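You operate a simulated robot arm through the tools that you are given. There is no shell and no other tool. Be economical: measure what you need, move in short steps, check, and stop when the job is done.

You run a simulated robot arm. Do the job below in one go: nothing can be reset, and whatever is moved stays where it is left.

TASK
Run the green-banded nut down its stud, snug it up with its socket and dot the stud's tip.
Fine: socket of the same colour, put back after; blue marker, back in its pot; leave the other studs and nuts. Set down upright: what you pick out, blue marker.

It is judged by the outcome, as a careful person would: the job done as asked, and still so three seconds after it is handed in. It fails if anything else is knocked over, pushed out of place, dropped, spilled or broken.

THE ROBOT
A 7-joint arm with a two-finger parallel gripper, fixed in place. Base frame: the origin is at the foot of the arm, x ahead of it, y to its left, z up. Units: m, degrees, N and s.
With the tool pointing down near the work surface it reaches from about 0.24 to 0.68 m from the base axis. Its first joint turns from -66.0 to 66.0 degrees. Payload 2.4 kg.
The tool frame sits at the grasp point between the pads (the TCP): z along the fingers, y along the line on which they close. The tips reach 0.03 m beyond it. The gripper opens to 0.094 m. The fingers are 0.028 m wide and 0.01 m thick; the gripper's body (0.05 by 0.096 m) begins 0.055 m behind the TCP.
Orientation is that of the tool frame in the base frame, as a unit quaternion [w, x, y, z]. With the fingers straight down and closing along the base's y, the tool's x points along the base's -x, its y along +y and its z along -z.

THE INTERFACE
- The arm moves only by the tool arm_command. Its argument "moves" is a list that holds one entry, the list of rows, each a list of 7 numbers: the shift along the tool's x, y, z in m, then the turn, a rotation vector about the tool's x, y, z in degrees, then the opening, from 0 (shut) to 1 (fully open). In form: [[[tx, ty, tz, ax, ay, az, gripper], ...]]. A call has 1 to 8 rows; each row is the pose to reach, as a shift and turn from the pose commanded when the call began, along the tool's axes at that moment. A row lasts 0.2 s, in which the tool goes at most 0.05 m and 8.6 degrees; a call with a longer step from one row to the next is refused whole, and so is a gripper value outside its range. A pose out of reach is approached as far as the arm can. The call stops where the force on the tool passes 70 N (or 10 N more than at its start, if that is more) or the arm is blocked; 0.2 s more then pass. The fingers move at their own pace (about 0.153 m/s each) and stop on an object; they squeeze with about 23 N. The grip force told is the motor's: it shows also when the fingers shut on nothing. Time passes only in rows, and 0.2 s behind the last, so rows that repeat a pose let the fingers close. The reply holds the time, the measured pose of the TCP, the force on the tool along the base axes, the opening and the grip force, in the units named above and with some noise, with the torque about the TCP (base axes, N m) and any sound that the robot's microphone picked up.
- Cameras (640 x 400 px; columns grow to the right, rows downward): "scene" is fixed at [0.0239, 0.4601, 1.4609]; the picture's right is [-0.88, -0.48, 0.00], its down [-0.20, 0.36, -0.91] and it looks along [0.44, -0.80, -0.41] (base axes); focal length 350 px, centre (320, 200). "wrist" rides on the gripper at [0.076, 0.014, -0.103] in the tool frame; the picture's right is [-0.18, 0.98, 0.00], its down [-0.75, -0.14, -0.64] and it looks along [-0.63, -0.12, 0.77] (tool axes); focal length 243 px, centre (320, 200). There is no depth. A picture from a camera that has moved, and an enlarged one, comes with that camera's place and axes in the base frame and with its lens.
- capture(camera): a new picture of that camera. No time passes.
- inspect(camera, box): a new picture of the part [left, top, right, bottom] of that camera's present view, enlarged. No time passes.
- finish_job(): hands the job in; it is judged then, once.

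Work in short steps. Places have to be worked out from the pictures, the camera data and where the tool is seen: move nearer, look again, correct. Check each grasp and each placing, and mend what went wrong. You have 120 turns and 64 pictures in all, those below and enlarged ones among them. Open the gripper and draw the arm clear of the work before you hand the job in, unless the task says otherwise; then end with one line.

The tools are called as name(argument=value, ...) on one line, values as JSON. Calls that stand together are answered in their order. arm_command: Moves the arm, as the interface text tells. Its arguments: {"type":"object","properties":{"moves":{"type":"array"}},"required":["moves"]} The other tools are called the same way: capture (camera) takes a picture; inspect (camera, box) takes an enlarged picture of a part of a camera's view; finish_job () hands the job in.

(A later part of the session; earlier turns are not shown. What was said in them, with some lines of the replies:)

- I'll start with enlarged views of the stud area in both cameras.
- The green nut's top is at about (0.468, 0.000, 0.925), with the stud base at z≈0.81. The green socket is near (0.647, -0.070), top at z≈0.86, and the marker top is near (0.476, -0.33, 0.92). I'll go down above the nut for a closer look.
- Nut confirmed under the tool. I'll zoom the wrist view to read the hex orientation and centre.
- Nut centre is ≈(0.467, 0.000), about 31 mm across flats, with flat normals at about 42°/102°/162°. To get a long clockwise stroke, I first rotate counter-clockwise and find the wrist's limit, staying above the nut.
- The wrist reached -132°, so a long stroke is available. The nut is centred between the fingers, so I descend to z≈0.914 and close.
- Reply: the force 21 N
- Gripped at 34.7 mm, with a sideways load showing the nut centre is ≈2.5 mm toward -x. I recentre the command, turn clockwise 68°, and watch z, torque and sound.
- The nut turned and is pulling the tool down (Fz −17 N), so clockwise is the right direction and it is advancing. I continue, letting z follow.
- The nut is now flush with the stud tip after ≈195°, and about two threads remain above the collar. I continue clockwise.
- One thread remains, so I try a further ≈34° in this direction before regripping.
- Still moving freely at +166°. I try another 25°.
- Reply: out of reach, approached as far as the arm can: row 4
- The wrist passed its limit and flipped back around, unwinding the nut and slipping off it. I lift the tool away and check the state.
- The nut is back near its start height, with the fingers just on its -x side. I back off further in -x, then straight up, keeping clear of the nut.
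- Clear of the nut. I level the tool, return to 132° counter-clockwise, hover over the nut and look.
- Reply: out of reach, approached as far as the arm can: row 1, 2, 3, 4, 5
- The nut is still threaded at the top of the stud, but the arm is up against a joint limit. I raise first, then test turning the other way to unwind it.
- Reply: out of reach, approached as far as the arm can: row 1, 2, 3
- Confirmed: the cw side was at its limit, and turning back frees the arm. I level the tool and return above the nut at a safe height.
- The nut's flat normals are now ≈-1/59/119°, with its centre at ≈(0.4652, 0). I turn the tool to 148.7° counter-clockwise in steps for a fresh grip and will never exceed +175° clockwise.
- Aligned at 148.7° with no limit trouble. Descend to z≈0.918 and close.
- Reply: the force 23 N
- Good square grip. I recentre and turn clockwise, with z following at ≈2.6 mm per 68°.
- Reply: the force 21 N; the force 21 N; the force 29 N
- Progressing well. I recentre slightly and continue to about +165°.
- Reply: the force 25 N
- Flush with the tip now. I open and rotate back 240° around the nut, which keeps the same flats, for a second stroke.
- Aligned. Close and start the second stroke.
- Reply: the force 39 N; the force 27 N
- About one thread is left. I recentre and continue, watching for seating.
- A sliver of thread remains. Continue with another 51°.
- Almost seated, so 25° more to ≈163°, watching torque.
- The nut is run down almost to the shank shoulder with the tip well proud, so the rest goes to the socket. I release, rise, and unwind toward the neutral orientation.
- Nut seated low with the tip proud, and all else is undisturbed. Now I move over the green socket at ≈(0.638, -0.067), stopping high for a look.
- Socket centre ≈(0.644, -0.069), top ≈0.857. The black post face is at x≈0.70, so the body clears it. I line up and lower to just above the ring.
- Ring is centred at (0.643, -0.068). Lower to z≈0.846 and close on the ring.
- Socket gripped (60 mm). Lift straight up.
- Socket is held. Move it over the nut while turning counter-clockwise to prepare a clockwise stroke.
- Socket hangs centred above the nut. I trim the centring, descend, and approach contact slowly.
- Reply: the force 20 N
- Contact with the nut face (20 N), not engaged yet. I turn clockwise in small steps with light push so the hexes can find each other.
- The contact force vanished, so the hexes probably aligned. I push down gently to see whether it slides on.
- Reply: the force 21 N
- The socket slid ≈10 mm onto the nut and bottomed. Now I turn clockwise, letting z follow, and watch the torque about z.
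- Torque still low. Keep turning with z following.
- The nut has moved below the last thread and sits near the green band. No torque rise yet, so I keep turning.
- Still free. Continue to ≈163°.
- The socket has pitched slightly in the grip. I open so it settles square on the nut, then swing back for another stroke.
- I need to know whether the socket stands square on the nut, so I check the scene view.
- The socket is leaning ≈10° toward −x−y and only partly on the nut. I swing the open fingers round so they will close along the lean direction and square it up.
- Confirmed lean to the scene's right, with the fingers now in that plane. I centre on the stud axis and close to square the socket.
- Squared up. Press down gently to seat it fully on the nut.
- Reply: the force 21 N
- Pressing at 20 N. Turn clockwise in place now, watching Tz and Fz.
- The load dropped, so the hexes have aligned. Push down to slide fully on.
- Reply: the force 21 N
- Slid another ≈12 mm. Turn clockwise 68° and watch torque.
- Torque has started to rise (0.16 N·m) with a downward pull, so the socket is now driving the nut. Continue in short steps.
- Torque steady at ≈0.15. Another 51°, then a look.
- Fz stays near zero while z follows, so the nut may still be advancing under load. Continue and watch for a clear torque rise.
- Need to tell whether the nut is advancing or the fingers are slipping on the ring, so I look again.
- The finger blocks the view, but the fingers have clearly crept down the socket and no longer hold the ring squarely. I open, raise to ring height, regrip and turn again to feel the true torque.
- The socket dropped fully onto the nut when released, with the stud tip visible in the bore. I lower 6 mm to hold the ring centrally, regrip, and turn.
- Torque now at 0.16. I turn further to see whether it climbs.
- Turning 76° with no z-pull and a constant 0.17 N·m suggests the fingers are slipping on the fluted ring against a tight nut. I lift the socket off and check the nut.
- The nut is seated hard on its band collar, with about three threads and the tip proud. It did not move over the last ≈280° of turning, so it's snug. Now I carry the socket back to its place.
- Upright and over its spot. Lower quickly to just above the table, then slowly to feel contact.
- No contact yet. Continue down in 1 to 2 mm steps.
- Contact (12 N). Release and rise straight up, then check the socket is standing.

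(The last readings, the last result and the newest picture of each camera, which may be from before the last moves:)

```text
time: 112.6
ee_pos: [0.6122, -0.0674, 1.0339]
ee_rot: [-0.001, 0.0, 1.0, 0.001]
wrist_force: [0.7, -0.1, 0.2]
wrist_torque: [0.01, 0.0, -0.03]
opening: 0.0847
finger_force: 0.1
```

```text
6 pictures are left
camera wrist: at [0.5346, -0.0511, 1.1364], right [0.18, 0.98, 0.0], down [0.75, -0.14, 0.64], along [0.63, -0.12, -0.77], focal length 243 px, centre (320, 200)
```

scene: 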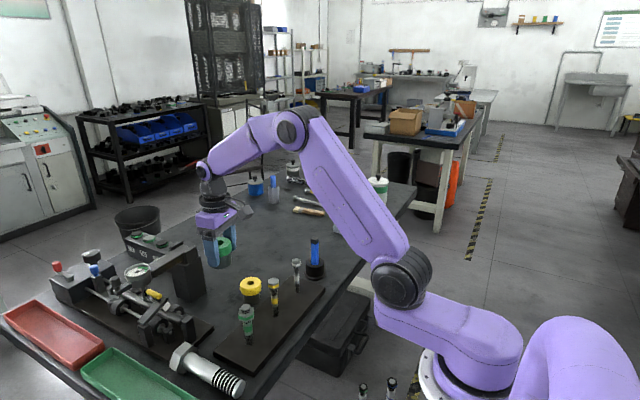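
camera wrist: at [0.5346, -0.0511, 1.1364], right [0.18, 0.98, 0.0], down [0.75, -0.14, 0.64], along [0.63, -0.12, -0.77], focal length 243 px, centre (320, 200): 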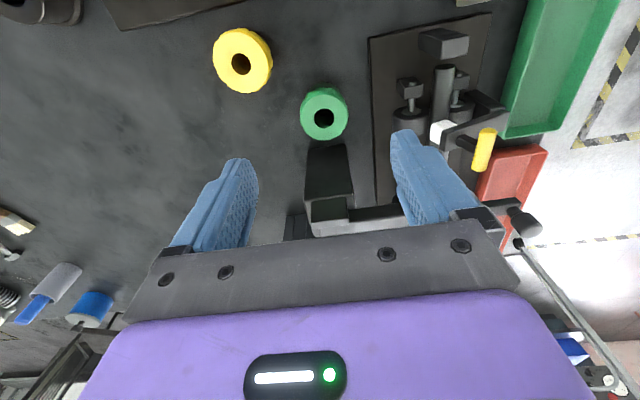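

The socket stands upright in its place. Now the blue marker: its axis is at ≈(0.475, -0.328), with the top at z≈0.927 and the pot rim at ≈0.85. Travel there at height.

arm_command(moves=[[[0.017, -0.033, 0, 0, 0, 0, 0.55], [0.034, -0.066, 0, 0, 0, 0, 0.55], [0.051, -0.099, 0, 0, 0, 0, 0.55], [0.068, -0.132, 0, 0, 0, 0, 0.55], [0.085, -0.165, 0, 0, 0, 0, 0.55], [0.102, -0.198, 0, 0, 0, 0, 0.55], [0.12, -0.23, 0, 0, 0, 0, 0.55], [0.137, -0.261, 0, 0, 0, 0, 0.55]]])

capture(camera="wrist")

```text
time: 114.4
ee_pos: [0.4761, -0.3292, 1.0352]
ee_rot: [0.001, -0.001, 1.0, 0.001]
wrist_force: [-0.5, 0.3, 0.6]
wrist_torque: [-0.03, -0.01, -0.02]
opening: 0.0519
finger_force: 0.1
```

```text
5 pictures are left
camera wrist: at [0.3989, -0.3148, 1.1386], right [0.18, 0.98, 0.0], down [0.75, -0.14, 0.64], along [0.63, -0.12, -0.77], focal length 243 px, centre (320, 200)
```

wrist: 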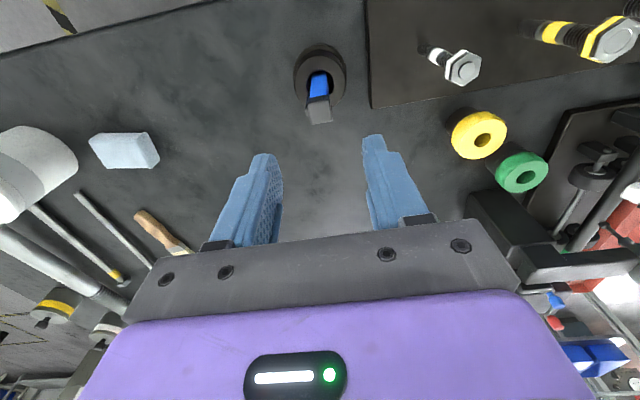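

The marker is centred between the fingers. Descend to z≈0.897 and close.

arm_command(moves=[[[0.0015, -0.001, 0.04, 0, 0, 0, 0.55], [0.0015, -0.001, 0.08, 0, 0, 0, 0.55], [0.0015, -0.001, 0.115, 0, 0, 0, 0.55], [0.0015, -0.001, 0.137, 0, 0, 0, 0.55], [0.0015, -0.001, 0.137, 0, 0, 0, 0.3], [0.0015, -0.001, 0.137, 0, 0, 0, 0.05], [0.0015, -0.001, 0.137, 0, 0, 0, 0.05], [0.0015, -0.001, 0.137, 0, 0, 0, 0.05]]])

```text
time: 116.2
ee_pos: [0.4742, -0.3297, 0.8991]
ee_rot: [0.001, -0.002, 1.0, 0.001]
wrist_force: [-1.0, -0.1, 0.0]
wrist_torque: [0.0, -0.01, 0.02]
opening: 0.0183
finger_force: 22.7
```

Marker gripped (18 mm). Lift straight out of the pot to z≈1.07, then carry it over the green stud.

arm_command(moves=[[[0, 0, -0.03, 0, 0, 0, 0.05], [0, 0, -0.06, 0, 0, 0, 0.05], [0, 0, -0.1, 0, 0, 0, 0.05], [0, 0, -0.14, 0, 0, 0, 0.05], [0, 0, -0.17, 0, 0, 0, 0.05]]])

arm_command(moves=[[[0.001, 0.041, 0, 0, 0, 0, 0.05], [0.002, 0.082, 0, 0, 0, 0, 0.05], [0.003, 0.123, 0, 0, 0, 0, 0.05], [0.004, 0.164, 0, 0, 0, 0, 0.05], [0.005, 0.205, 0, 0, 0, 0, 0.05], [0.006, 0.247, 0, 0, 0, 0, 0.05], [0.0075, 0.289, 0, 0, 0, 0, 0.05], [0.009, 0.33, 0, 0, 0, 0, 0.05]]])

inspect(camera="scene", box=[200, 230, 320, 350])

```text
time: 117.4
ee_pos: [0.4753, -0.3307, 1.0695]
ee_rot: [0.0, -0.001, 1.0, 0.001]
wrist_force: [-0.2, 0.9, -0.2]
wrist_torque: [-0.02, 0.0, 0.0]
opening: 0.0185
finger_force: 22.6
```

```text
time: 119.2
ee_pos: [0.4664, 0.0008, 1.0701]
ee_rot: [0.001, -0.001, 1.0, 0.001]
wrist_force: [1.0, 0.2, 0.1]
wrist_torque: [-0.04, -0.01, -0.03]
opening: 0.0184
finger_force: 23.4
```

```text
3.33 times, centred on (260, 290) of scene
camera zoom: at [0.024, 0.4601, 1.4609], right [-0.88, -0.48, 0.0], down [-0.2, 0.36, -0.91], along [0.44, -0.8, -0.41], focal length 1168 px, centre (520, -100)
```

zoom: 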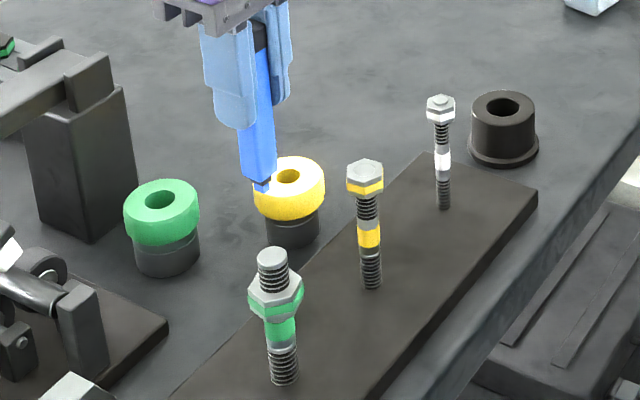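

The marker nib is about 50 mm above the stud tip and in line. Descend 42 mm, then creep to contact.

arm_command(moves=[[[0.0005, -0.0005, 0.02, 0, 0, 0, 0.05], [0.0005, -0.0005, 0.035, 0, 0, 0, 0.05], [0.0005, -0.0005, 0.042, 0, 0, 0, 0.05], [0.0005, -0.0005, 0.044, 0, 0, 0, 0.05]]])

arm_command(moves=[[[0, 0, 0.001, 0, 0, 0, 0.05], [0, 0, 0.002, 0, 0, 0, 0.05], [0, 0, 0.003, 0, 0, 0, 0.05]]])

```text
time: 120.2
ee_pos: [0.4652, -0.0022, 1.0236]
ee_rot: [0.0, 0.0, 1.0, 0.001]
wrist_force: [-0.6, 0.3, -0.5]
wrist_torque: [0.0, 0.03, 0.03]
opening: 0.0187
finger_force: 23.3
```

```text
time: 121.0
ee_pos: [0.465, -0.0018, 1.0212]
ee_rot: [0.001, 0.0, 1.0, 0.001]
wrist_force: [-0.6, 0.2, -0.9]
wrist_torque: [0.0, -0.01, 0.0]
opening: 0.0188
finger_force: 23.4
```

No contact yet. I trim y by +1.5 mm and keep creeping.

arm_command(moves=[[[0, 0.0015, 0.001, 0, 0, 0, 0.05], [0, 0.0015, 0.002, 0, 0, 0, 0.05], [0, 0.0015, 0.003, 0, 0, 0, 0.05]]])

```text
time: 121.8
ee_pos: [0.4646, 0.0016, 1.0181]
ee_rot: [0.0, -0.001, 1.0, 0.001]
wrist_force: [-0.1, 0.1, -0.2]
wrist_torque: [-0.02, 0.0, 0.0]
opening: 0.0188
finger_force: 22.9
```

Still free at z=1.018. Continue down.

arm_command(moves=[[[0, -0.0008, 0.001, 0, 0, 0, 0.05], [0, -0.0008, 0.002, 0, 0, 0, 0.05], [0, -0.0008, 0.003, 0, 0, 0, 0.05]]])

inspect(camera="scene", box=[225, 280, 275, 330])

```text
time: 122.6
ee_pos: [0.4662, 0.0002, 1.016]
ee_rot: [0.003, -0.001, 1.0, 0.001]
wrist_force: [-4.0, 0.7, 24.1]
wrist_torque: [0.04, 0.38, 0.02]
opening: 0.0186
finger_force: 23.0
```

```text
8.00 times, centred on (250, 305) of scene
camera zoom: at [0.0234, 0.4601, 1.4609], right [-0.88, -0.48, 0.0], down [-0.2, 0.36, -0.91], along [0.44, -0.8, -0.41], focal length 2804 px, centre (880, -640)
```

zoom: 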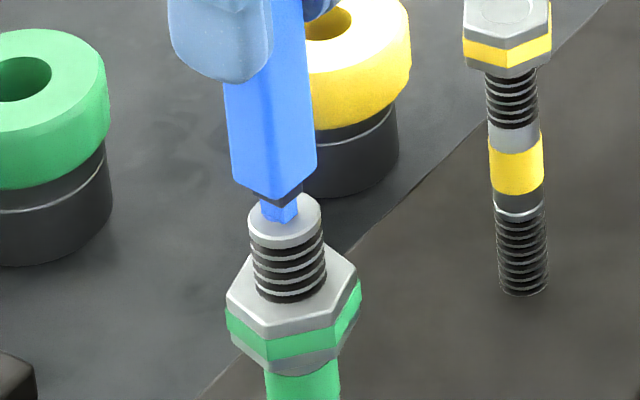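

Nib pressed on the stud tip (24 N). Lift off and check the dot once clear.

arm_command(moves=[[[0, 0, -0.01, 0, 0, 0, 0.05], [0, 0, -0.03, 0, 0, 0, 0.05], [0, 0, -0.053, 0, 0, 0, 0.05], [-0.001, -0.035, -0.053, 0, 0, 0, 0.05], [-0.002, -0.075, -0.053, 0, 0, 0, 0.05], [-0.0035, -0.12, -0.053, 0, 0, 0, 0.05], [-0.005, -0.165, -0.053, 0, 0, 0, 0.05]]])

inspect(camera="scene", box=[225, 270, 325, 330])

```text
time: 124.2
ee_pos: [0.468, -0.1653, 1.0677]
ee_rot: [0.001, -0.001, 1.0, 0.0]
wrist_force: [-0.2, 0.1, 0.0]
wrist_torque: [0.05, 0.01, -0.01]
opening: 0.0187
finger_force: 22.5
```

```text
6.40 times, centred on (275, 300) of scene
camera zoom: at [0.0239, 0.4601, 1.4609], right [-0.88, -0.48, 0.0], down [-0.2, 0.36, -0.91], along [0.44, -0.8, -0.41], focal length 2243 px, centre (608, -440)
```

zoom: 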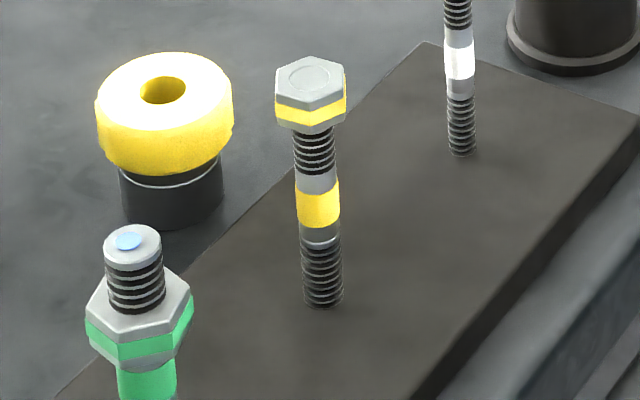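

A blue dot is on the tip. Now return the marker to directly above its pot and check the position before lowering.

arm_command(moves=[[[-0.0012, -0.04, 0, 0, 0, 0, 0.05], [-0.0024, -0.08, 0, 0, 0, 0, 0.05], [-0.0036, -0.125, 0, 0, 0, 0, 0.05], [-0.0045, -0.1652, 0, 0, 0, 0, 0.05], [-0.0045, -0.1652, 0, 0, 0, 0, 0.05]]])

arm_command(moves=[[[0, 0, 0.03, 0, 0, 0, 0.05], [0, 0, 0.06, 0, 0, 0, 0.05], [0, 0, 0.09, 0, 0, 0, 0.05]]])

inspect(camera="scene", box=[285, 220, 345, 290])

```text
time: 125.4
ee_pos: [0.4715, -0.3298, 1.0655]
ee_rot: [0.001, -0.001, 1.0, 0.001]
wrist_force: [-1.1, -0.2, -0.1]
wrist_torque: [-0.05, -0.01, -0.01]
opening: 0.0187
finger_force: 23.8
```

```text
time: 126.2
ee_pos: [0.475, -0.3305, 0.9761]
ee_rot: [0.001, 0.0, 1.0, 0.001]
wrist_force: [-0.2, 0.6, -0.5]
wrist_torque: [0.02, 0.02, -0.02]
opening: 0.0189
finger_force: 23.3
```

```text
5.71 times, centred on (315, 255) of scene
camera zoom: at [0.0239, 0.4601, 1.4609], right [-0.88, -0.48, 0.0], down [-0.2, 0.36, -0.91], along [0.44, -0.8, -0.41], focal length 2003 px, centre (349, -114)
```

zoom: 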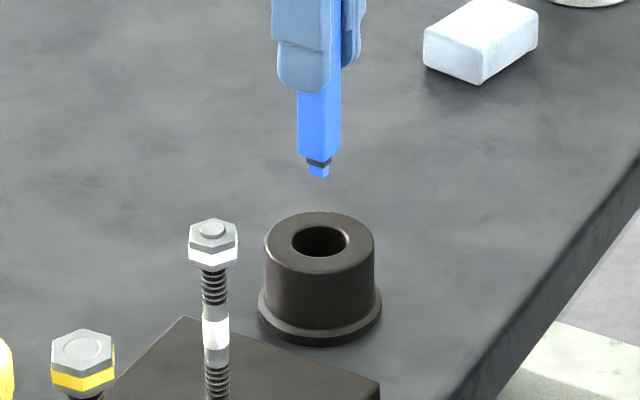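

The nib is in line with the pot hole. Lower in, watching for any contact.

arm_command(moves=[[[0, 0, 0.02, 0, 0, 0, 0.05], [0, 0, 0.035, 0, 0, 0, 0.05], [0, 0, 0.05, 0, 0, 0, 0.05], [0, 0, 0.06, 0, 0, 0, 0.05]]])

arm_command(moves=[[[0, 0, 0.005, 0, 0, 0, 0.05], [0, 0, 0.01, 0, 0, 0, 0.05], [0, 0, 0.014, 0, 0, 0, 0.05]]])

```text
time: 127.2
ee_pos: [0.4758, -0.3301, 0.916]
ee_rot: [0.001, 0.0, 1.0, 0.001]
wrist_force: [0.5, 0.5, -1.2]
wrist_torque: [0.01, 0.07, -0.03]
opening: 0.0187
finger_force: 23.1
```

```text
time: 128.0
ee_pos: [0.4751, -0.3309, 0.9035]
ee_rot: [0.001, 0.0, 1.0, 0.0]
wrist_force: [-1.3, 0.3, -1.0]
wrist_torque: [0.0, 0.0, -0.01]
opening: 0.0188
finger_force: 22.9
```

Sliding in freely. Last few millimetres.

arm_command(moves=[[[0, 0, 0.0015, 0, 0, 0, 0.05], [0, 0, 0.003, 0, 0, 0, 0.05], [0, 0, 0.004, 0, 0, 0, 0.05]]])

```text
time: 128.8
ee_pos: [0.4755, -0.3309, 0.8993]
ee_rot: [0.001, 0.0, 1.0, 0.001]
wrist_force: [-0.3, 0.1, 0.1]
wrist_torque: [-0.02, 0.04, -0.01]
opening: 0.0189
finger_force: 23.2
```

Back at the original grasp height (0.899). I open, rise straight up well clear, and take the last picture.

arm_command(moves=[[[0, 0, 0, 0, 0, 0, 0.3], [0, 0, 0, 0, 0, 0, 0.5], [0, 0, 0, 0, 0, 0, 0.5], [0, 0, -0.03, 0, 0, 0, 0.5], [0, 0, -0.06, 0, 0, 0, 0.5], [0, 0, -0.1, 0, 0, 0, 0.5], [0, 0, -0.15, 0, 0, 0, 0.5], [0, 0, -0.2, 0, 0, 0, 0.5]]])

capture(camera="scene")

```text
time: 130.6
ee_pos: [0.4739, -0.328, 1.1012]
ee_rot: [0.001, -0.001, 1.0, 0.0]
wrist_force: [0.1, 0.5, -0.7]
wrist_torque: [-0.03, 0.0, 0.0]
opening: 0.0471
finger_force: 0.1
```

```text
0 pictures are left
```

scene: 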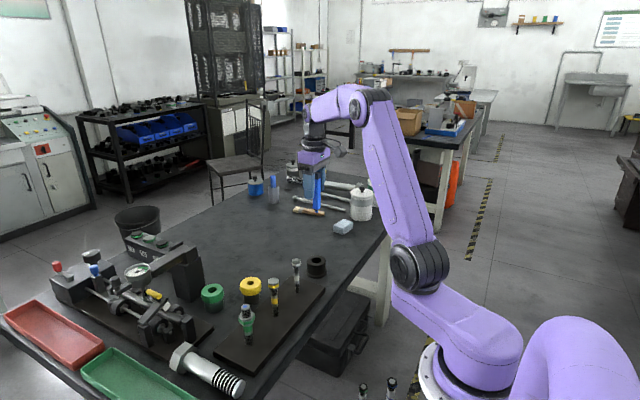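

The last picture seems to show the pot empty and the marker still up at the gripper, even though it's open. I test by feel: closing here will stop at ≈19 mm if the marker is still between the fingers.

arm_command(moves=[[[0, 0, 0, 0, 0, 0, 0.3], [0, 0, 0, 0, 0, 0, 0.05], [0, 0, 0, 0, 0, 0, 0.0], [0, 0, 0, 0, 0, 0, 0.0], [0, 0, 0, 0, 0, 0, 0.0]]])

```text
time: 131.8
ee_pos: [0.4748, -0.3277, 1.0994]
ee_rot: [0.0, -0.001, 1.0, 0.001]
wrist_force: [0.3, 0.0, -0.8]
wrist_torque: [-0.01, -0.01, 0.02]
opening: 0.0186
finger_force: 22.3
```

It stopped at 18.6 mm, so the marker clung to a finger and came back up. I re-insert it, going gently near the rim in case the pot shifted.

arm_command(moves=[[[0, 0, 0.04, 0, 0, 0, 0.0], [0, 0, 0.08, 0, 0, 0, 0.0], [0, 0, 0.12, 0, 0, 0, 0.0], [0, 0, 0.15, 0, 0, 0, 0.0], [0, 0, 0.156, 0, 0, 0, 0.0]]])

arm_command(moves=[[[0, 0, 0.003, 0, 0, 0, 0.0], [0, 0, 0.006, 0, 0, 0, 0.0], [0, 0, 0.009, 0, 0, 0, 0.0]]])

```text
time: 133.0
ee_pos: [0.475, -0.3304, 0.9417]
ee_rot: [0.002, 0.0, 1.0, 0.001]
wrist_force: [0.6, 0.2, -0.1]
wrist_torque: [0.03, 0.0, 0.03]
opening: 0.0184
finger_force: 23.2
```

```text
time: 133.8
ee_pos: [0.4745, -0.3292, 0.9337]
ee_rot: [0.001, 0.0, 1.0, 0.0]
wrist_force: [0.2, 0.0, -0.4]
wrist_torque: [-0.01, -0.01, 0.04]
opening: 0.0185
finger_force: 23.0
```

No contact at rim level. Continue gently.

arm_command(moves=[[[0, 0, 0.003, 0, 0, 0, 0.0], [0, 0, 0.006, 0, 0, 0, 0.0], [0, 0, 0.009, 0, 0, 0, 0.0], [0, 0, 0.012, 0, 0, 0, 0.0]]])

arm_command(moves=[[[0, 0, 0.003, 0, 0, 0, 0.0], [0, 0, 0.006, 0, 0, 0, 0.0], [0, 0, 0.009, 0, 0, 0, 0.0], [0, 0, 0.012, 0, 0, 0, 0.0]]])

```text
time: 134.8
ee_pos: [0.4751, -0.3307, 0.9241]
ee_rot: [0.002, 0.0, 1.0, -0.001]
wrist_force: [0.3, 0.3, -0.3]
wrist_torque: [-0.04, -0.03, 0.01]
opening: 0.0184
finger_force: 23.1
```

```text
time: 135.6
ee_pos: [0.4781, -0.3317, 0.9207]
ee_rot: [0.006, 0.0, 1.0, -0.004]
wrist_force: [-1.6, 1.1, 9.1]
wrist_torque: [0.12, 0.08, -0.06]
opening: 0.0182
finger_force: 23.0
stopped in row 4: the force on the tool passed its limit at 73 N (the readings are from after the stop); the commanded pose is now the measured one
```

The shoulder caught the rim, so the pot has shifted by several mm; the reaction pushed the tool +x/−y. I back up 14 mm, re-level, offset 5 mm toward −y (the way the clinging finger opened), and retry with finer steps.

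arm_command(moves=[[[0, 0, -0.007, -0.2, 0.3, 0, 0.0], [0.001, 0, -0.014, -0.4, 0.6, 0, 0.0], [0.001, -0.004, -0.014, -0.4, 0.6, 0, 0.0], [0.001, -0.004, -0.014, -0.4, 0.6, 0, 0.0]]])

arm_command(moves=[[[0, 0, 0.003, 0, 0, 0, 0.0], [0, 0, 0.006, 0, 0, 0, 0.0], [0, 0, 0.009, 0, 0, 0, 0.0], [0, 0, 0.0105, 0, 0, 0, 0.0]]])

arm_command(moves=[[[0, 0, 0.001, 0, 0, 0, 0.0], [0, 0, 0.002, 0, 0, 0, 0.0]]])

```text
time: 136.6
ee_pos: [0.4747, -0.3358, 0.9337]
ee_rot: [0.0, 0.0, 1.0, 0.001]
wrist_force: [-0.4, -0.1, 0.2]
wrist_torque: [0.01, 0.0, 0.02]
opening: 0.0178
finger_force: 23.2
```

```text
time: 137.6
ee_pos: [0.4757, -0.3353, 0.9231]
ee_rot: [-0.001, 0.0, 1.0, 0.001]
wrist_force: [-0.1, 0.2, -0.9]
wrist_torque: [0.0, 0.04, 0.01]
opening: 0.0175
finger_force: 22.8
```

```text
time: 138.2
ee_pos: [0.4763, -0.3362, 0.9197]
ee_rot: [-0.001, -0.001, 1.0, 0.001]
wrist_force: [-0.7, -0.3, 0.7]
wrist_torque: [0.0, 0.03, 0.01]
opening: 0.0175
finger_force: 23.0
```

Free so far at z≈0.920. Continue in 1 mm rows.

arm_command(moves=[[[0, 0, 0.001, 0, 0, 0, 0.0], [0, 0, 0.002, 0, 0, 0, 0.0], [0, 0, 0.003, 0, 0, 0, 0.0]]])

arm_command(moves=[[[0, 0, 0.001, 0, 0, 0, 0.0], [0, 0, 0.002, 0, 0, 0, 0.0]]])

```text
time: 139.0
ee_pos: [0.4774, -0.3359, 0.9217]
ee_rot: [0.0, 0.0, 1.0, 0.0]
wrist_force: [-9.1, 8.9, 44.9]
wrist_torque: [1.06, 0.69, 0.05]
opening: 0.0175
finger_force: 23.0
```

```text
time: 139.6
ee_pos: [0.4756, -0.3375, 0.9196]
ee_rot: [0.002, 0.0, 1.0, -0.001]
wrist_force: [-9.6, 8.0, 56.5]
wrist_torque: [1.08, 0.77, 0.08]
opening: 0.0177
finger_force: 22.5
```

The torque puts the contact on the marker's +y edge, so the hole lies further toward −y, at about y≈−0.343. Lift, shift −7 mm, and retry.

arm_command(moves=[[[0, 0, -0.006, 0, 0, 0, 0.0], [0, 0, -0.012, 0, 0, 0, 0.0], [0, -0.007, -0.012, 0, 0, 0, 0.0], [0, -0.007, -0.012, 0, 0, 0, 0.0]]])

arm_command(moves=[[[0, 0, 0.003, 0, 0, 0, 0.0], [0, 0, 0.006, 0, 0, 0, 0.0], [0, 0, 0.008, 0, 0, 0, 0.0], [0, 0, 0.009, 0, 0, 0, 0.0], [0, 0, 0.01, 0, 0, 0, 0.0]]])

arm_command(moves=[[[0, 0, 0.001, 0, 0, 0, 0.0], [0, 0, 0.002, 0, 0, 0, 0.0], [0, 0, 0.003, 0, 0, 0, 0.0]]])

```text
time: 140.6
ee_pos: [0.475, -0.3419, 0.9272]
ee_rot: [0.0, 0.0, 1.0, 0.001]
wrist_force: [-0.2, 0.0, -0.2]
wrist_torque: [0.03, -0.01, 0.01]
opening: 0.0174
finger_force: 23.0
```

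```text
time: 141.8
ee_pos: [0.4769, -0.3442, 0.9179]
ee_rot: [0.0, 0.0, 1.0, 0.001]
wrist_force: [-0.6, 0.1, -0.7]
wrist_torque: [0.0, -0.02, -0.01]
opening: 0.0173
finger_force: 23.4
```

```text
time: 142.6
ee_pos: [0.4761, -0.3418, 0.9154]
ee_rot: [0.0, 0.0, 1.0, 0.001]
wrist_force: [-0.7, 0.8, -0.3]
wrist_torque: [0.0, -0.01, 0.01]
opening: 0.0173
finger_force: 23.3
```

Past the previous catch height with no load. Continue down in 1.5 mm rows.

arm_command(moves=[[[0, 0, 0.0015, 0, 0, 0, 0.0], [0, 0, 0.003, 0, 0, 0, 0.0], [0, 0, 0.0045, 0, 0, 0, 0.0]]])

arm_command(moves=[[[0, 0, 0.0015, 0, 0, 0, 0.0], [0, 0, 0.003, 0, 0, 0, 0.0], [0, 0, 0.0045, 0, 0, 0, 0.0]]])

arm_command(moves=[[[0, 0, 0.0015, 0, 0, 0, 0.0], [0, 0, 0.003, 0, 0, 0, 0.0], [0, 0, 0.0045, 0, 0, 0, 0.0]]])

```text
time: 143.4
ee_pos: [0.4757, -0.3438, 0.9103]
ee_rot: [0.0, 0.0, 1.0, 0.001]
wrist_force: [0.6, -0.4, 0.2]
wrist_torque: [0.01, -0.01, -0.02]
opening: 0.0174
finger_force: 22.9
```

```text
time: 144.2
ee_pos: [0.4751, -0.3444, 0.9058]
ee_rot: [0.0, 0.0, 1.0, 0.001]
wrist_force: [0.4, -0.6, 0.1]
wrist_torque: [-0.04, 0.0, 0.01]
opening: 0.0175
finger_force: 23.0
```

```text
time: 145.0
ee_pos: [0.4764, -0.3422, 0.9027]
ee_rot: [0.0, -0.001, 1.0, 0.001]
wrist_force: [-0.3, 0.2, 0.9]
wrist_torque: [-0.01, 0.02, 0.01]
opening: 0.0176
finger_force: 22.9
```

The marker is down in the pot. Press gently to find the pot floor before releasing.

arm_command(moves=[[[0, 0, 0.0015, 0, 0, 0, 0.0], [0, 0, 0.003, 0, 0, 0, 0.0], [0, 0, 0.004, 0, 0, 0, 0.0]]])

arm_command(moves=[[[0, 0, 0.001, 0, 0, 0, 0.0], [0, 0, 0.002, 0, 0, 0, 0.0]]])

```text
time: 145.8
ee_pos: [0.4762, -0.3436, 0.8971]
ee_rot: [0.001, 0.0, 1.0, 0.002]
wrist_force: [-0.1, 0.1, 0.7]
wrist_torque: [0.0, -0.05, 0.0]
opening: 0.0176
finger_force: 23.1
```

```text
time: 146.4
ee_pos: [0.4747, -0.3439, 0.8955]
ee_rot: [0.0, 0.0, 1.0, 0.0]
wrist_force: [-1.1, -0.8, -0.1]
wrist_torque: [-0.01, 0.01, -0.01]
opening: 0.017
finger_force: 23.5
```

No floor yet (the marker has slid up a few mm in the grip). Continue carefully; the fingertips clear the rim down to z≈0.884.

arm_command(moves=[[[0, 0, 0.001, 0, 0, 0, 0.0], [0, 0, 0.002, 0, 0, 0, 0.0], [0, 0, 0.003, 0, 0, 0, 0.0]]])

arm_command(moves=[[[0, 0, 0.001, 0, 0, 0, 0.0], [0, 0, 0.002, 0, 0, 0, 0.0], [0, 0, 0.003, 0, 0, 0, 0.0]]])

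```text
time: 147.2
ee_pos: [0.4757, -0.3442, 0.8954]
ee_rot: [0.001, 0.001, 1.0, 0.0]
wrist_force: [-8.8, 6.6, 37.3]
wrist_torque: [0.54, 0.81, -0.01]
opening: 0.0173
finger_force: 23.4
```

```text
time: 148.0
ee_pos: [0.4774, -0.3427, 0.894]
ee_rot: [0.002, 0.0, 1.0, -0.002]
wrist_force: [-11.4, 6.3, 59.0]
wrist_torque: [0.59, 1.05, 0.02]
opening: 0.0174
finger_force: 23.2
```

Floor found at z≈0.895. I ease off the load and, with the marker in the hole, slide the pot back +y to its original spot, slowly.

arm_command(moves=[[[0, 0, -0.005, 0, 0, 0, 0.0], [0, 0.003, -0.005, 0, 0, 0, 0.0], [0, 0.006, -0.005, 0, 0, 0, 0.0], [0, 0.009, -0.005, 0, 0, 0, 0.0], [0, 0.012, -0.005, 0, 0, 0, 0.0], [0, 0.0145, -0.005, 0, 0, 0, 0.0], [0, 0.017, -0.005, 0, 0, 0, 0.0]]])

arm_command(moves=[[[-0.0, -0.002, 0, 0, 0, 0, 0.0], [0.0, -0.004, 0, 0, 0, 0, 0.0], [0, -0.004, 0.002, 0, 0, 0, 0.0]]])

```text
time: 149.6
ee_pos: [0.4763, -0.3253, 0.8942]
ee_rot: [0.0, 0.001, 1.0, 0.001]
wrist_force: [-1.6, -7.5, 14.0]
wrist_torque: [-0.5, 0.15, 0.04]
opening: 0.0175
finger_force: 23.2
```

```text
time: 150.4
ee_pos: [0.478, -0.33, 0.8949]
ee_rot: [0.001, -0.001, 1.0, 0.0]
wrist_force: [-5.2, 10.7, 37.1]
wrist_torque: [0.9, 0.42, 0.02]
opening: 0.0174
finger_force: 22.6
```

The pot is back at y≈-0.330. Now I release with compensation: open halfway while moving +y, so the clinging (−y) finger stays still and the pot isn't dragged.

arm_command(moves=[[[0, 0, -0.001, 0, 0, 0, 0.0], [0, 0.005, -0.001, 0, 0, 0, 0.3], [0, 0.01, -0.001, 0, 0, 0, 0.4], [0, 0.0147, -0.001, 0, 0, 0, 0.5], [0, 0.0147, -0.001, 0, 0, 0, 0.5]]])

```text
time: 151.6
ee_pos: [0.4747, -0.3158, 0.8944]
ee_rot: [0.001, 0.0, 1.0, 0.001]
wrist_force: [4.0, -3.5, 13.9]
wrist_torque: [-0.43, -0.33, 0.06]
opening: 0.0491
finger_force: 1.6
```

Fz of 14 N with the fingers open confirms the marker is stuck to the −y finger. I push down to shear it loose against the pot floor.

arm_command(moves=[[[0, 0, 0.002, 0, 0, 0, 0.5], [0, 0, 0.004, 0, 0, 0, 0.5], [0, 0, 0.006, 0, 0, 0, 0.5]]])

```text
time: 152.4
ee_pos: [0.4769, -0.318, 0.8916]
ee_rot: [0.003, 0.002, 1.0, -0.002]
wrist_force: [-6.1, -4.1, 40.2]
wrist_torque: [-0.97, 0.52, -0.05]
opening: 0.0498
finger_force: 2.3
```

It holds at 40 N of shear. I ease off and try opening fully, with partial +y compensation (staying clear of the white nut at y≈-0.21).

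arm_command(moves=[[[0, 0, -0.0045, 0, 0, 0, 0.5], [0, 0.008, -0.0045, 0, 0, 0, 0.7], [0, 0.016, -0.0045, 0, 0, 0, 0.9], [0, 0.018, -0.0045, 0, 0, 0, 1.0], [0, 0.018, -0.0045, 0, 0, 0, 1.0], [0, 0.018, -0.0045, 0, 0, 0, 1.0]]])

```text
time: 153.8
ee_pos: [0.4757, -0.2962, 0.8931]
ee_rot: [-0.001, 0.0, 1.0, 0.0]
wrist_force: [-0.4, 0.5, 0.6]
wrist_torque: [0.0, 0.01, 0.04]
opening: 0.094
finger_force: 0.0
```

All load vanished on full opening, so it looks released. I test by moving 12 mm toward −y to centre the open fingers; if still stuck, I'd feel the pot drag (~7 N).

arm_command(moves=[[[0, -0.003, 0, 0, 0, 0, 1.0], [0, -0.006, 0, 0, 0, 0, 1.0], [0, -0.009, 0, 0, 0, 0, 1.0], [0, -0.012, 0, 0, 0, 0, 1.0]]])

```text
time: 154.8
ee_pos: [0.4764, -0.3088, 0.8915]
ee_rot: [0.0, 0.0, 1.0, 0.001]
wrist_force: [-0.2, 3.2, -0.1]
wrist_torque: [0.11, 0.01, 0.0]
opening: 0.0931
finger_force: 0.0
```

A 3 N drag shows the marker still clings to the −y finger. I bring the pot back first, then press the marker hard onto the pot floor so friction pins it while I pull the finger away.

arm_command(moves=[[[0, 0.005, 0, 0, 0, 0, 1.0], [0, 0.01, 0, 0, 0, 0, 1.0], [0, 0.015, 0, 0, 0, 0, 1.0], [0, 0.02, 0, 0, 0, 0, 1.0], [0, 0.016, 0, 0, 0, 0, 1.0]]])

arm_command(moves=[[[0, 0, 0.001, 0, 0, 0, 1.0], [0, 0, 0.002, 0, 0, 0, 1.0]]])

```text
time: 156.0
ee_pos: [0.4779, -0.2928, 0.8917]
ee_rot: [-0.001, 0.0, 1.0, 0.001]
wrist_force: [-0.6, 0.8, -0.6]
wrist_torque: [0.02, 0.01, 0.06]
opening: 0.0939
finger_force: 0.1
```

```text
time: 156.6
ee_pos: [0.4786, -0.2931, 0.8905]
ee_rot: [0.0, 0.001, 1.0, 0.001]
wrist_force: [-0.6, 2.3, 5.6]
wrist_torque: [-0.16, 0.11, -0.05]
opening: 0.0935
finger_force: 0.0
```

Contact again, now lower, so the marker is slipping along the finger under push. Press more, then pull the finger away toward −y.

arm_command(moves=[[[0, 0, 0.0015, 0, 0, 0, 1.0], [0, 0, 0.003, 0, 0, 0, 1.0], [0, -0.004, 0.003, 0, 0, 0, 1.0], [0, -0.008, 0.003, 0, 0, 0, 1.0], [0, -0.012, 0.003, 0, 0, 0, 1.0]]])

```text
time: 157.8
ee_pos: [0.4753, -0.3039, 0.887]
ee_rot: [-0.002, -0.001, 1.0, 0.001]
wrist_force: [1.3, 4.7, 11.1]
wrist_torque: [-0.26, 0.02, 0.05]
opening: 0.0912
finger_force: 0.1
```

The fingertips, rather than the marker, were bearing on the pot rim, and the marker still clings lightly. I use the pot's own inertia: bring the marker to the +y side of the hole gently, then snap the −y finger away so the marker knocks off against the hole wall.

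arm_command(moves=[[[0, 0, -0.006, 0, 0, 0, 1.0], [0, 0, -0.006, 0, 0, 0, 0.9], [0, 0, -0.006, 0, 0, 0, 0.8], [0, 0, -0.006, 0, 0, 0, 0.7], [0, 0, -0.006, 0, 0, 0, 0.6], [0, 0, -0.006, 0, 0, 0, 0.6]]])

arm_command(moves=[[[0, -0.035, 0, 0, 0, 0, 1.0], [0, -0.035, 0, 0, 0, 0, 1.0]]])

```text
time: 159.2
ee_pos: [0.476, -0.3044, 0.8943]
ee_rot: [0.001, 0.0, 1.0, 0.001]
wrist_force: [-0.2, -0.3, -0.3]
wrist_torque: [-0.07, -0.03, 0.01]
opening: 0.057
finger_force: 0.4
```

```text
time: 159.8
ee_pos: [0.4759, -0.3414, 0.8943]
ee_rot: [0.0, -0.001, 1.0, 0.0]
wrist_force: [-0.5, 0.0, -0.8]
wrist_torque: [0.0, -0.02, 0.0]
opening: 0.0941
finger_force: 0.1
```

After the snap all readings are clean. Test: creep 8 mm further −y; a drag force would mean still stuck.

arm_command(moves=[[[0, -0.002, 0, 0, 0, 0, 1.0], [0, -0.004, 0, 0, 0, 0, 1.0], [0, -0.006, 0, 0, 0, 0, 1.0], [0, -0.008, 0, 0, 0, 0, 1.0]]])

```text
time: 160.8
ee_pos: [0.4755, -0.3469, 0.8949]
ee_rot: [0.0, -0.001, 1.0, 0.001]
wrist_force: [0.4, 0.9, 1.2]
wrist_torque: [0.07, 0.01, -0.01]
opening: 0.0929
finger_force: 0.0
```

The opening reads 1 mm small again, so it's likely still clinging. New plan: re-grip, bring the pot home, then press both fingertips on the pot rim so the pot is pinned to the table, and open under that load so the finger peels off.

arm_command(moves=[[[0, 0, -0.003, 0, 0, 0, 0.85], [0, 0, -0.003, 0, 0, 0, 0.7], [0, 0, -0.003, 0, 0, 0, 0.55], [0, 0, -0.003, 0, 0, 0, 0.4], [0, 0, -0.003, 0, 0, 0, 0.25], [0, 0, -0.003, 0, 0, 0, 0.1], [0, 0, -0.003, 0, 0, 0, 0.0], [0, 0, -0.003, 0, 0, 0, 0.0]]])

```text
time: 162.6
ee_pos: [0.4768, -0.3486, 0.8959]
ee_rot: [0.0, 0.0, 1.0, 0.001]
wrist_force: [0.0, 1.6, 0.1]
wrist_torque: [0.04, 0.0, -0.01]
opening: 0.0193
finger_force: 23.0
```

Re-gripped at 19 mm. Slide the pot home in +y, then back the marker to mid-hole.

arm_command(moves=[[[0, 0.004, 0, 0, 0, 0, 0.0], [0, 0.008, 0, 0, 0, 0, 0.0], [0, 0.012, 0, 0, 0, 0, 0.0], [0, 0.016, 0, 0, 0, 0, 0.0], [0, 0.02, 0, 0, 0, 0, 0.0], [0, 0.0225, 0, 0, 0, 0, 0.0]]])

arm_command(moves=[[[0, -0.0025, 0, 0, 0, 0, 0.0], [0, -0.0045, 0, 0, 0, 0, 0.0], [0, -0.0045, 0.002, 0, 0, 0, 0.0], [0, -0.0045, 0.004, 0, 0, 0, 0.0]]])

```text
time: 164.0
ee_pos: [0.4758, -0.3254, 0.8963]
ee_rot: [0.0, 0.0, 1.0, 0.001]
wrist_force: [-1.3, -1.0, 0.6]
wrist_torque: [-0.13, 0.0, -0.01]
opening: 0.018
finger_force: 22.9
```

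```text
time: 165.0
ee_pos: [0.4751, -0.3299, 0.892]
ee_rot: [0.0, -0.001, 1.0, 0.002]
wrist_force: [-0.3, 1.2, 0.2]
wrist_torque: [-0.02, -0.01, 0.0]
opening: 0.0173
finger_force: 23.2
```

At 0.892 with no contact. Continue down in 1 mm rows to find it.

arm_command(moves=[[[0, 0, 0.001, 0, 0, 0, 0.0], [0, 0, 0.002, 0, 0, 0, 0.0], [0, 0, 0.003, 0, 0, 0, 0.0]]])

```text
time: 165.8
ee_pos: [0.4762, -0.3305, 0.8896]
ee_rot: [0.001, 0.0, 1.0, 0.001]
wrist_force: [0.6, -0.3, -0.5]
wrist_torque: [-0.03, 0.0, 0.0]
opening: 0.0174
finger_force: 23.4
```

arm_command(moves=[[[0, 0, 0.001, 0, 0, 0, 0.0], [0, 0, 0.002, 0, 0, 0, 0.0], [0, 0, 0.003, 0, 0, 0, 0.0]]])

```text
time: 166.6
ee_pos: [0.476, -0.3308, 0.8887]
ee_rot: [0.0, 0.001, 1.0, 0.0]
wrist_force: [-4.9, 3.1, 15.9]
wrist_torque: [0.25, 0.33, 0.0]
opening: 0.0171
finger_force: 22.6
```

Contact at ≈0.888. Press on to ≈40 N and open fast under load.

arm_command(moves=[[[0, 0, 0.0015, 0, 0, 0, 0.0], [0, 0, 0.0025, 0, 0, 0, 0.0], [0, 0, 0.0025, 0, 0, 0, 0.6], [0, 0, 0.0025, 0, 0, 0, 0.6]]])

```text
time: 167.6
ee_pos: [0.477, -0.3309, 0.8833]
ee_rot: [0.001, 0.0, 1.0, 0.001]
wrist_force: [1.9, 2.9, 17.4]
wrist_torque: [-0.34, 0.03, 0.04]
opening: 0.0543
finger_force: 0.0
```

Now the fingertip bears on the rim (17 N). Lift 6 mm clear of the rim and read the unloaded state.

arm_command(moves=[[[0, 0, -0.004, 0, 0, 0, 0.6], [0, 0, -0.008, 0, 0, 0, 0.6], [0, 0, -0.008, 0, 0, 0, 0.6]]])

```text
time: 168.4
ee_pos: [0.4755, -0.3302, 0.8907]
ee_rot: [-0.001, 0.0, 1.0, 0.001]
wrist_force: [0.4, 0.2, -0.6]
wrist_torque: [-0.02, 0.01, 0.0]
opening: 0.0563
finger_force: 0.1
```

Clean. Test: move +y 14 mm and then −y; if the marker is free in the middle there should be no force either way.

arm_command(moves=[[[0, 0.004, 0, 0, 0, 0, 0.6], [0, 0.008, 0, 0, 0, 0, 0.6], [0, 0.011, 0, 0, 0, 0, 0.6], [0, 0.014, 0, 0, 0, 0, 0.6]]])

arm_command(moves=[[[0, -0.004, 0, 0, 0, 0, 0.6], [0, -0.009, 0, 0, 0, 0, 0.6], [0, -0.014, 0, 0, 0, 0, 0.6], [0, -0.019, 0, 0, 0, 0, 0.6], [0, -0.022, 0, 0, 0, 0, 0.6]]])

```text
time: 169.4
ee_pos: [0.4755, -0.3159, 0.8917]
ee_rot: [0.001, 0.0, 1.0, 0.0]
wrist_force: [-0.1, -1.6, 0.2]
wrist_torque: [-0.16, -0.01, -0.02]
opening: 0.0574
finger_force: 1.5
```

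```text
time: 170.6
ee_pos: [0.4747, -0.3385, 0.8906]
ee_rot: [0.0, 0.0, 1.0, 0.001]
wrist_force: [-0.8, 2.1, -0.7]
wrist_torque: [0.09, -0.01, -0.03]
opening: 0.0552
finger_force: 0.0
```

Definitely stuck to the −y finger (±2 N drag both ways). I re-grip, bring the pot home, and press much harder with both tips on the rim before opening, so the pot is firmly pinned.

arm_command(moves=[[[0, 0, 0, 0, 0, 0, 0.4], [0, 0, 0, 0, 0, 0, 0.2], [0, 0, 0, 0, 0, 0, 0.0], [0, 0.004, 0, 0, 0, 0, 0.0], [0, 0.008, 0, 0, 0, 0, 0.0], [0, 0.0125, 0, 0, 0, 0, 0.0], [0, 0.01, 0, 0, 0, 0, 0.0], [0, 0.008, 0, 0, 0, 0, 0.0]]])

arm_command(moves=[[[0, 0, 0.003, 0, 0, 0, 0.0], [0, 0, 0.005, 0, 0, 0, 0.0], [0, 0, 0.006, 0, 0, 0, 0.0], [0, 0, 0.007, 0, 0, 0, 0.0]]])

```text
time: 172.4
ee_pos: [0.4763, -0.3303, 0.8915]
ee_rot: [0.0, 0.0, 1.0, 0.0]
wrist_force: [-0.3, -0.7, -1.1]
wrist_torque: [0.03, 0.03, 0.0]
opening: 0.019
finger_force: 23.3
```

```text
time: 173.4
ee_pos: [0.476, -0.3297, 0.8852]
ee_rot: [0.0, 0.0, 1.0, 0.001]
wrist_force: [-0.3, 0.1, 0.8]
wrist_torque: [0.01, 0.0, -0.01]
opening: 0.0187
finger_force: 23.5
```

arm_command(moves=[[[0, 0, 0.001, 0, 0, 0, 0.0], [0, 0, 0.002, 0, 0, 0, 0.0], [0, 0, 0.003, 0, 0, 0, 0.0], [0, 0, 0.004, 0, 0, 0, 0.0]]])

```text
time: 174.4
ee_pos: [0.4759, -0.3307, 0.8825]
ee_rot: [0.003, 0.001, 1.0, 0.0]
wrist_force: [-5.3, 7.2, 41.3]
wrist_torque: [0.53, 0.34, -0.02]
opening: 0.019
finger_force: 23.2
```

At 41 N on the rim. One millimetre more, then open to half while pinned, then ease off and read.

arm_command(moves=[[[0, 0, 0.0008, 0, 0, 0, 0.0], [0, 0, 0.0008, 0, 0, 0, 0.5], [0, 0, 0.0008, 0, 0, 0, 0.5], [0, 0, 0.0008, 0, 0, 0, 0.5]]])

arm_command(moves=[[[0, 0, -0.005, 0, 0, 0, 0.5], [0, 0, -0.01, 0, 0, 0, 0.5], [0, 0.006, -0.01, 0, 0, 0, 0.5], [0, 0.012, -0.01, 0, 0, 0, 0.5]]])

```text
time: 175.4
ee_pos: [0.4758, -0.3303, 0.8788]
ee_rot: [0.0, 0.0, 1.0, 0.002]
wrist_force: [0.0, -0.4, -0.3]
wrist_torque: [0.01, -0.03, 0.03]
opening: 0.0469
finger_force: 0.1
```

```text
time: 176.4
ee_pos: [0.4752, -0.319, 0.8901]
ee_rot: [0.0, -0.001, 1.0, 0.001]
wrist_force: [0.0, -1.0, 0.0]
wrist_torque: [-0.09, -0.03, 0.02]
opening: 0.048
finger_force: 0.5
```

The load is gone at 0.879 after opening, a different behaviour this time. The +y contact may just be the finger touching a free marker, so I test retreating −y.

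arm_command(moves=[[[0, -0.004, 0, 0, 0, 0, 0.5], [0, -0.008, 0, 0, 0, 0, 0.5], [0, -0.012, 0, 0, 0, 0, 0.5], [0, -0.015, 0, 0, 0, 0, 0.5]]])

```text
time: 177.4
ee_pos: [0.4757, -0.3337, 0.8897]
ee_rot: [0.0, 0.001, 1.0, 0.001]
wrist_force: [0.4, 0.9, 0.7]
wrist_torque: [0.02, 0.01, 0.0]
opening: 0.047
finger_force: 0.0
```

Clean reading this time (opening 47.0 mm, no torque), so it's probably free. Lift 90 mm slowly with fingers centred, then close on air to confirm.

arm_command(moves=[[[0, 0.002, 0, 0, 0, 0, 0.6], [0, 0.002, -0.005, 0, 0, 0, 0.6], [0, 0.002, -0.015, 0, 0, 0, 0.6], [0, 0.002, -0.03, 0, 0, 0, 0.6], [0, 0.002, -0.05, 0, 0, 0, 0.6], [0, 0.002, -0.075, 0, 0, 0, 0.6], [0, 0.002, -0.1, 0, 0, 0, 0.6]]])

arm_command(moves=[[[0, 0, 0, 0, 0, 0, 0.3], [0, 0, 0, 0, 0, 0, 0.1], [0, 0, 0, 0, 0, 0, 0.0], [0, 0, 0, 0, 0, 0, 0.0]]])

```text
time: 179.0
ee_pos: [0.4768, -0.3319, 0.9901]
ee_rot: [0.0, -0.001, 1.0, 0.001]
wrist_force: [-0.1, -0.9, 0.8]
wrist_torque: [0.03, 0.0, -0.01]
opening: 0.0563
finger_force: 0.2
```

```text
time: 180.0
ee_pos: [0.4763, -0.3316, 0.9898]
ee_rot: [0.0, 0.0, 1.0, 0.001]
wrist_force: [-0.2, -0.4, -0.2]
wrist_torque: [-0.01, -0.01, 0.0]
opening: 0.0
finger_force: 22.9
```

The fingers closed fully on nothing, so the marker stayed in its pot. I rise well clear, open the gripper, and wait for things to settle.

arm_command(moves=[[[0, 0, -0.03, 0, 0, 0, 0.0], [0, 0, -0.07, 0, 0, 0, 0.0], [0, 0, -0.11, 0, 0, 0, 0.3], [0, 0, -0.15, 0, 0, 0, 0.7], [0.02, 0.02, -0.18, 0, 0, 0, 1.0], [0.04, 0.04, -0.2, 0, 0, 0, 1.0], [0.04, 0.04, -0.2, 0, 0, 0, 1.0]]])

```text
time: 181.6
ee_pos: [0.4379, -0.2908, 1.1865]
ee_rot: [0.0, 0.0, 1.0, 0.001]
wrist_force: [0.1, -0.2, 1.2]
wrist_torque: [0.0, 0.0, -0.01]
opening: 0.0938
finger_force: 0.0
```

The arm is clear and the gripper open and empty, so I hand the job in.

finish_job()

```text
The job is handed in.
```

The green nut is run down and snugged with the green socket, the stud tip is dotted blue, and the socket is back, about 6 mm off its original spot; the marker went back in its pot, but it stuck to a finger and shifted the pot, which I slid back to roughly its old place by feel, and with no pictures left I couldn't see whether the marker is upright.
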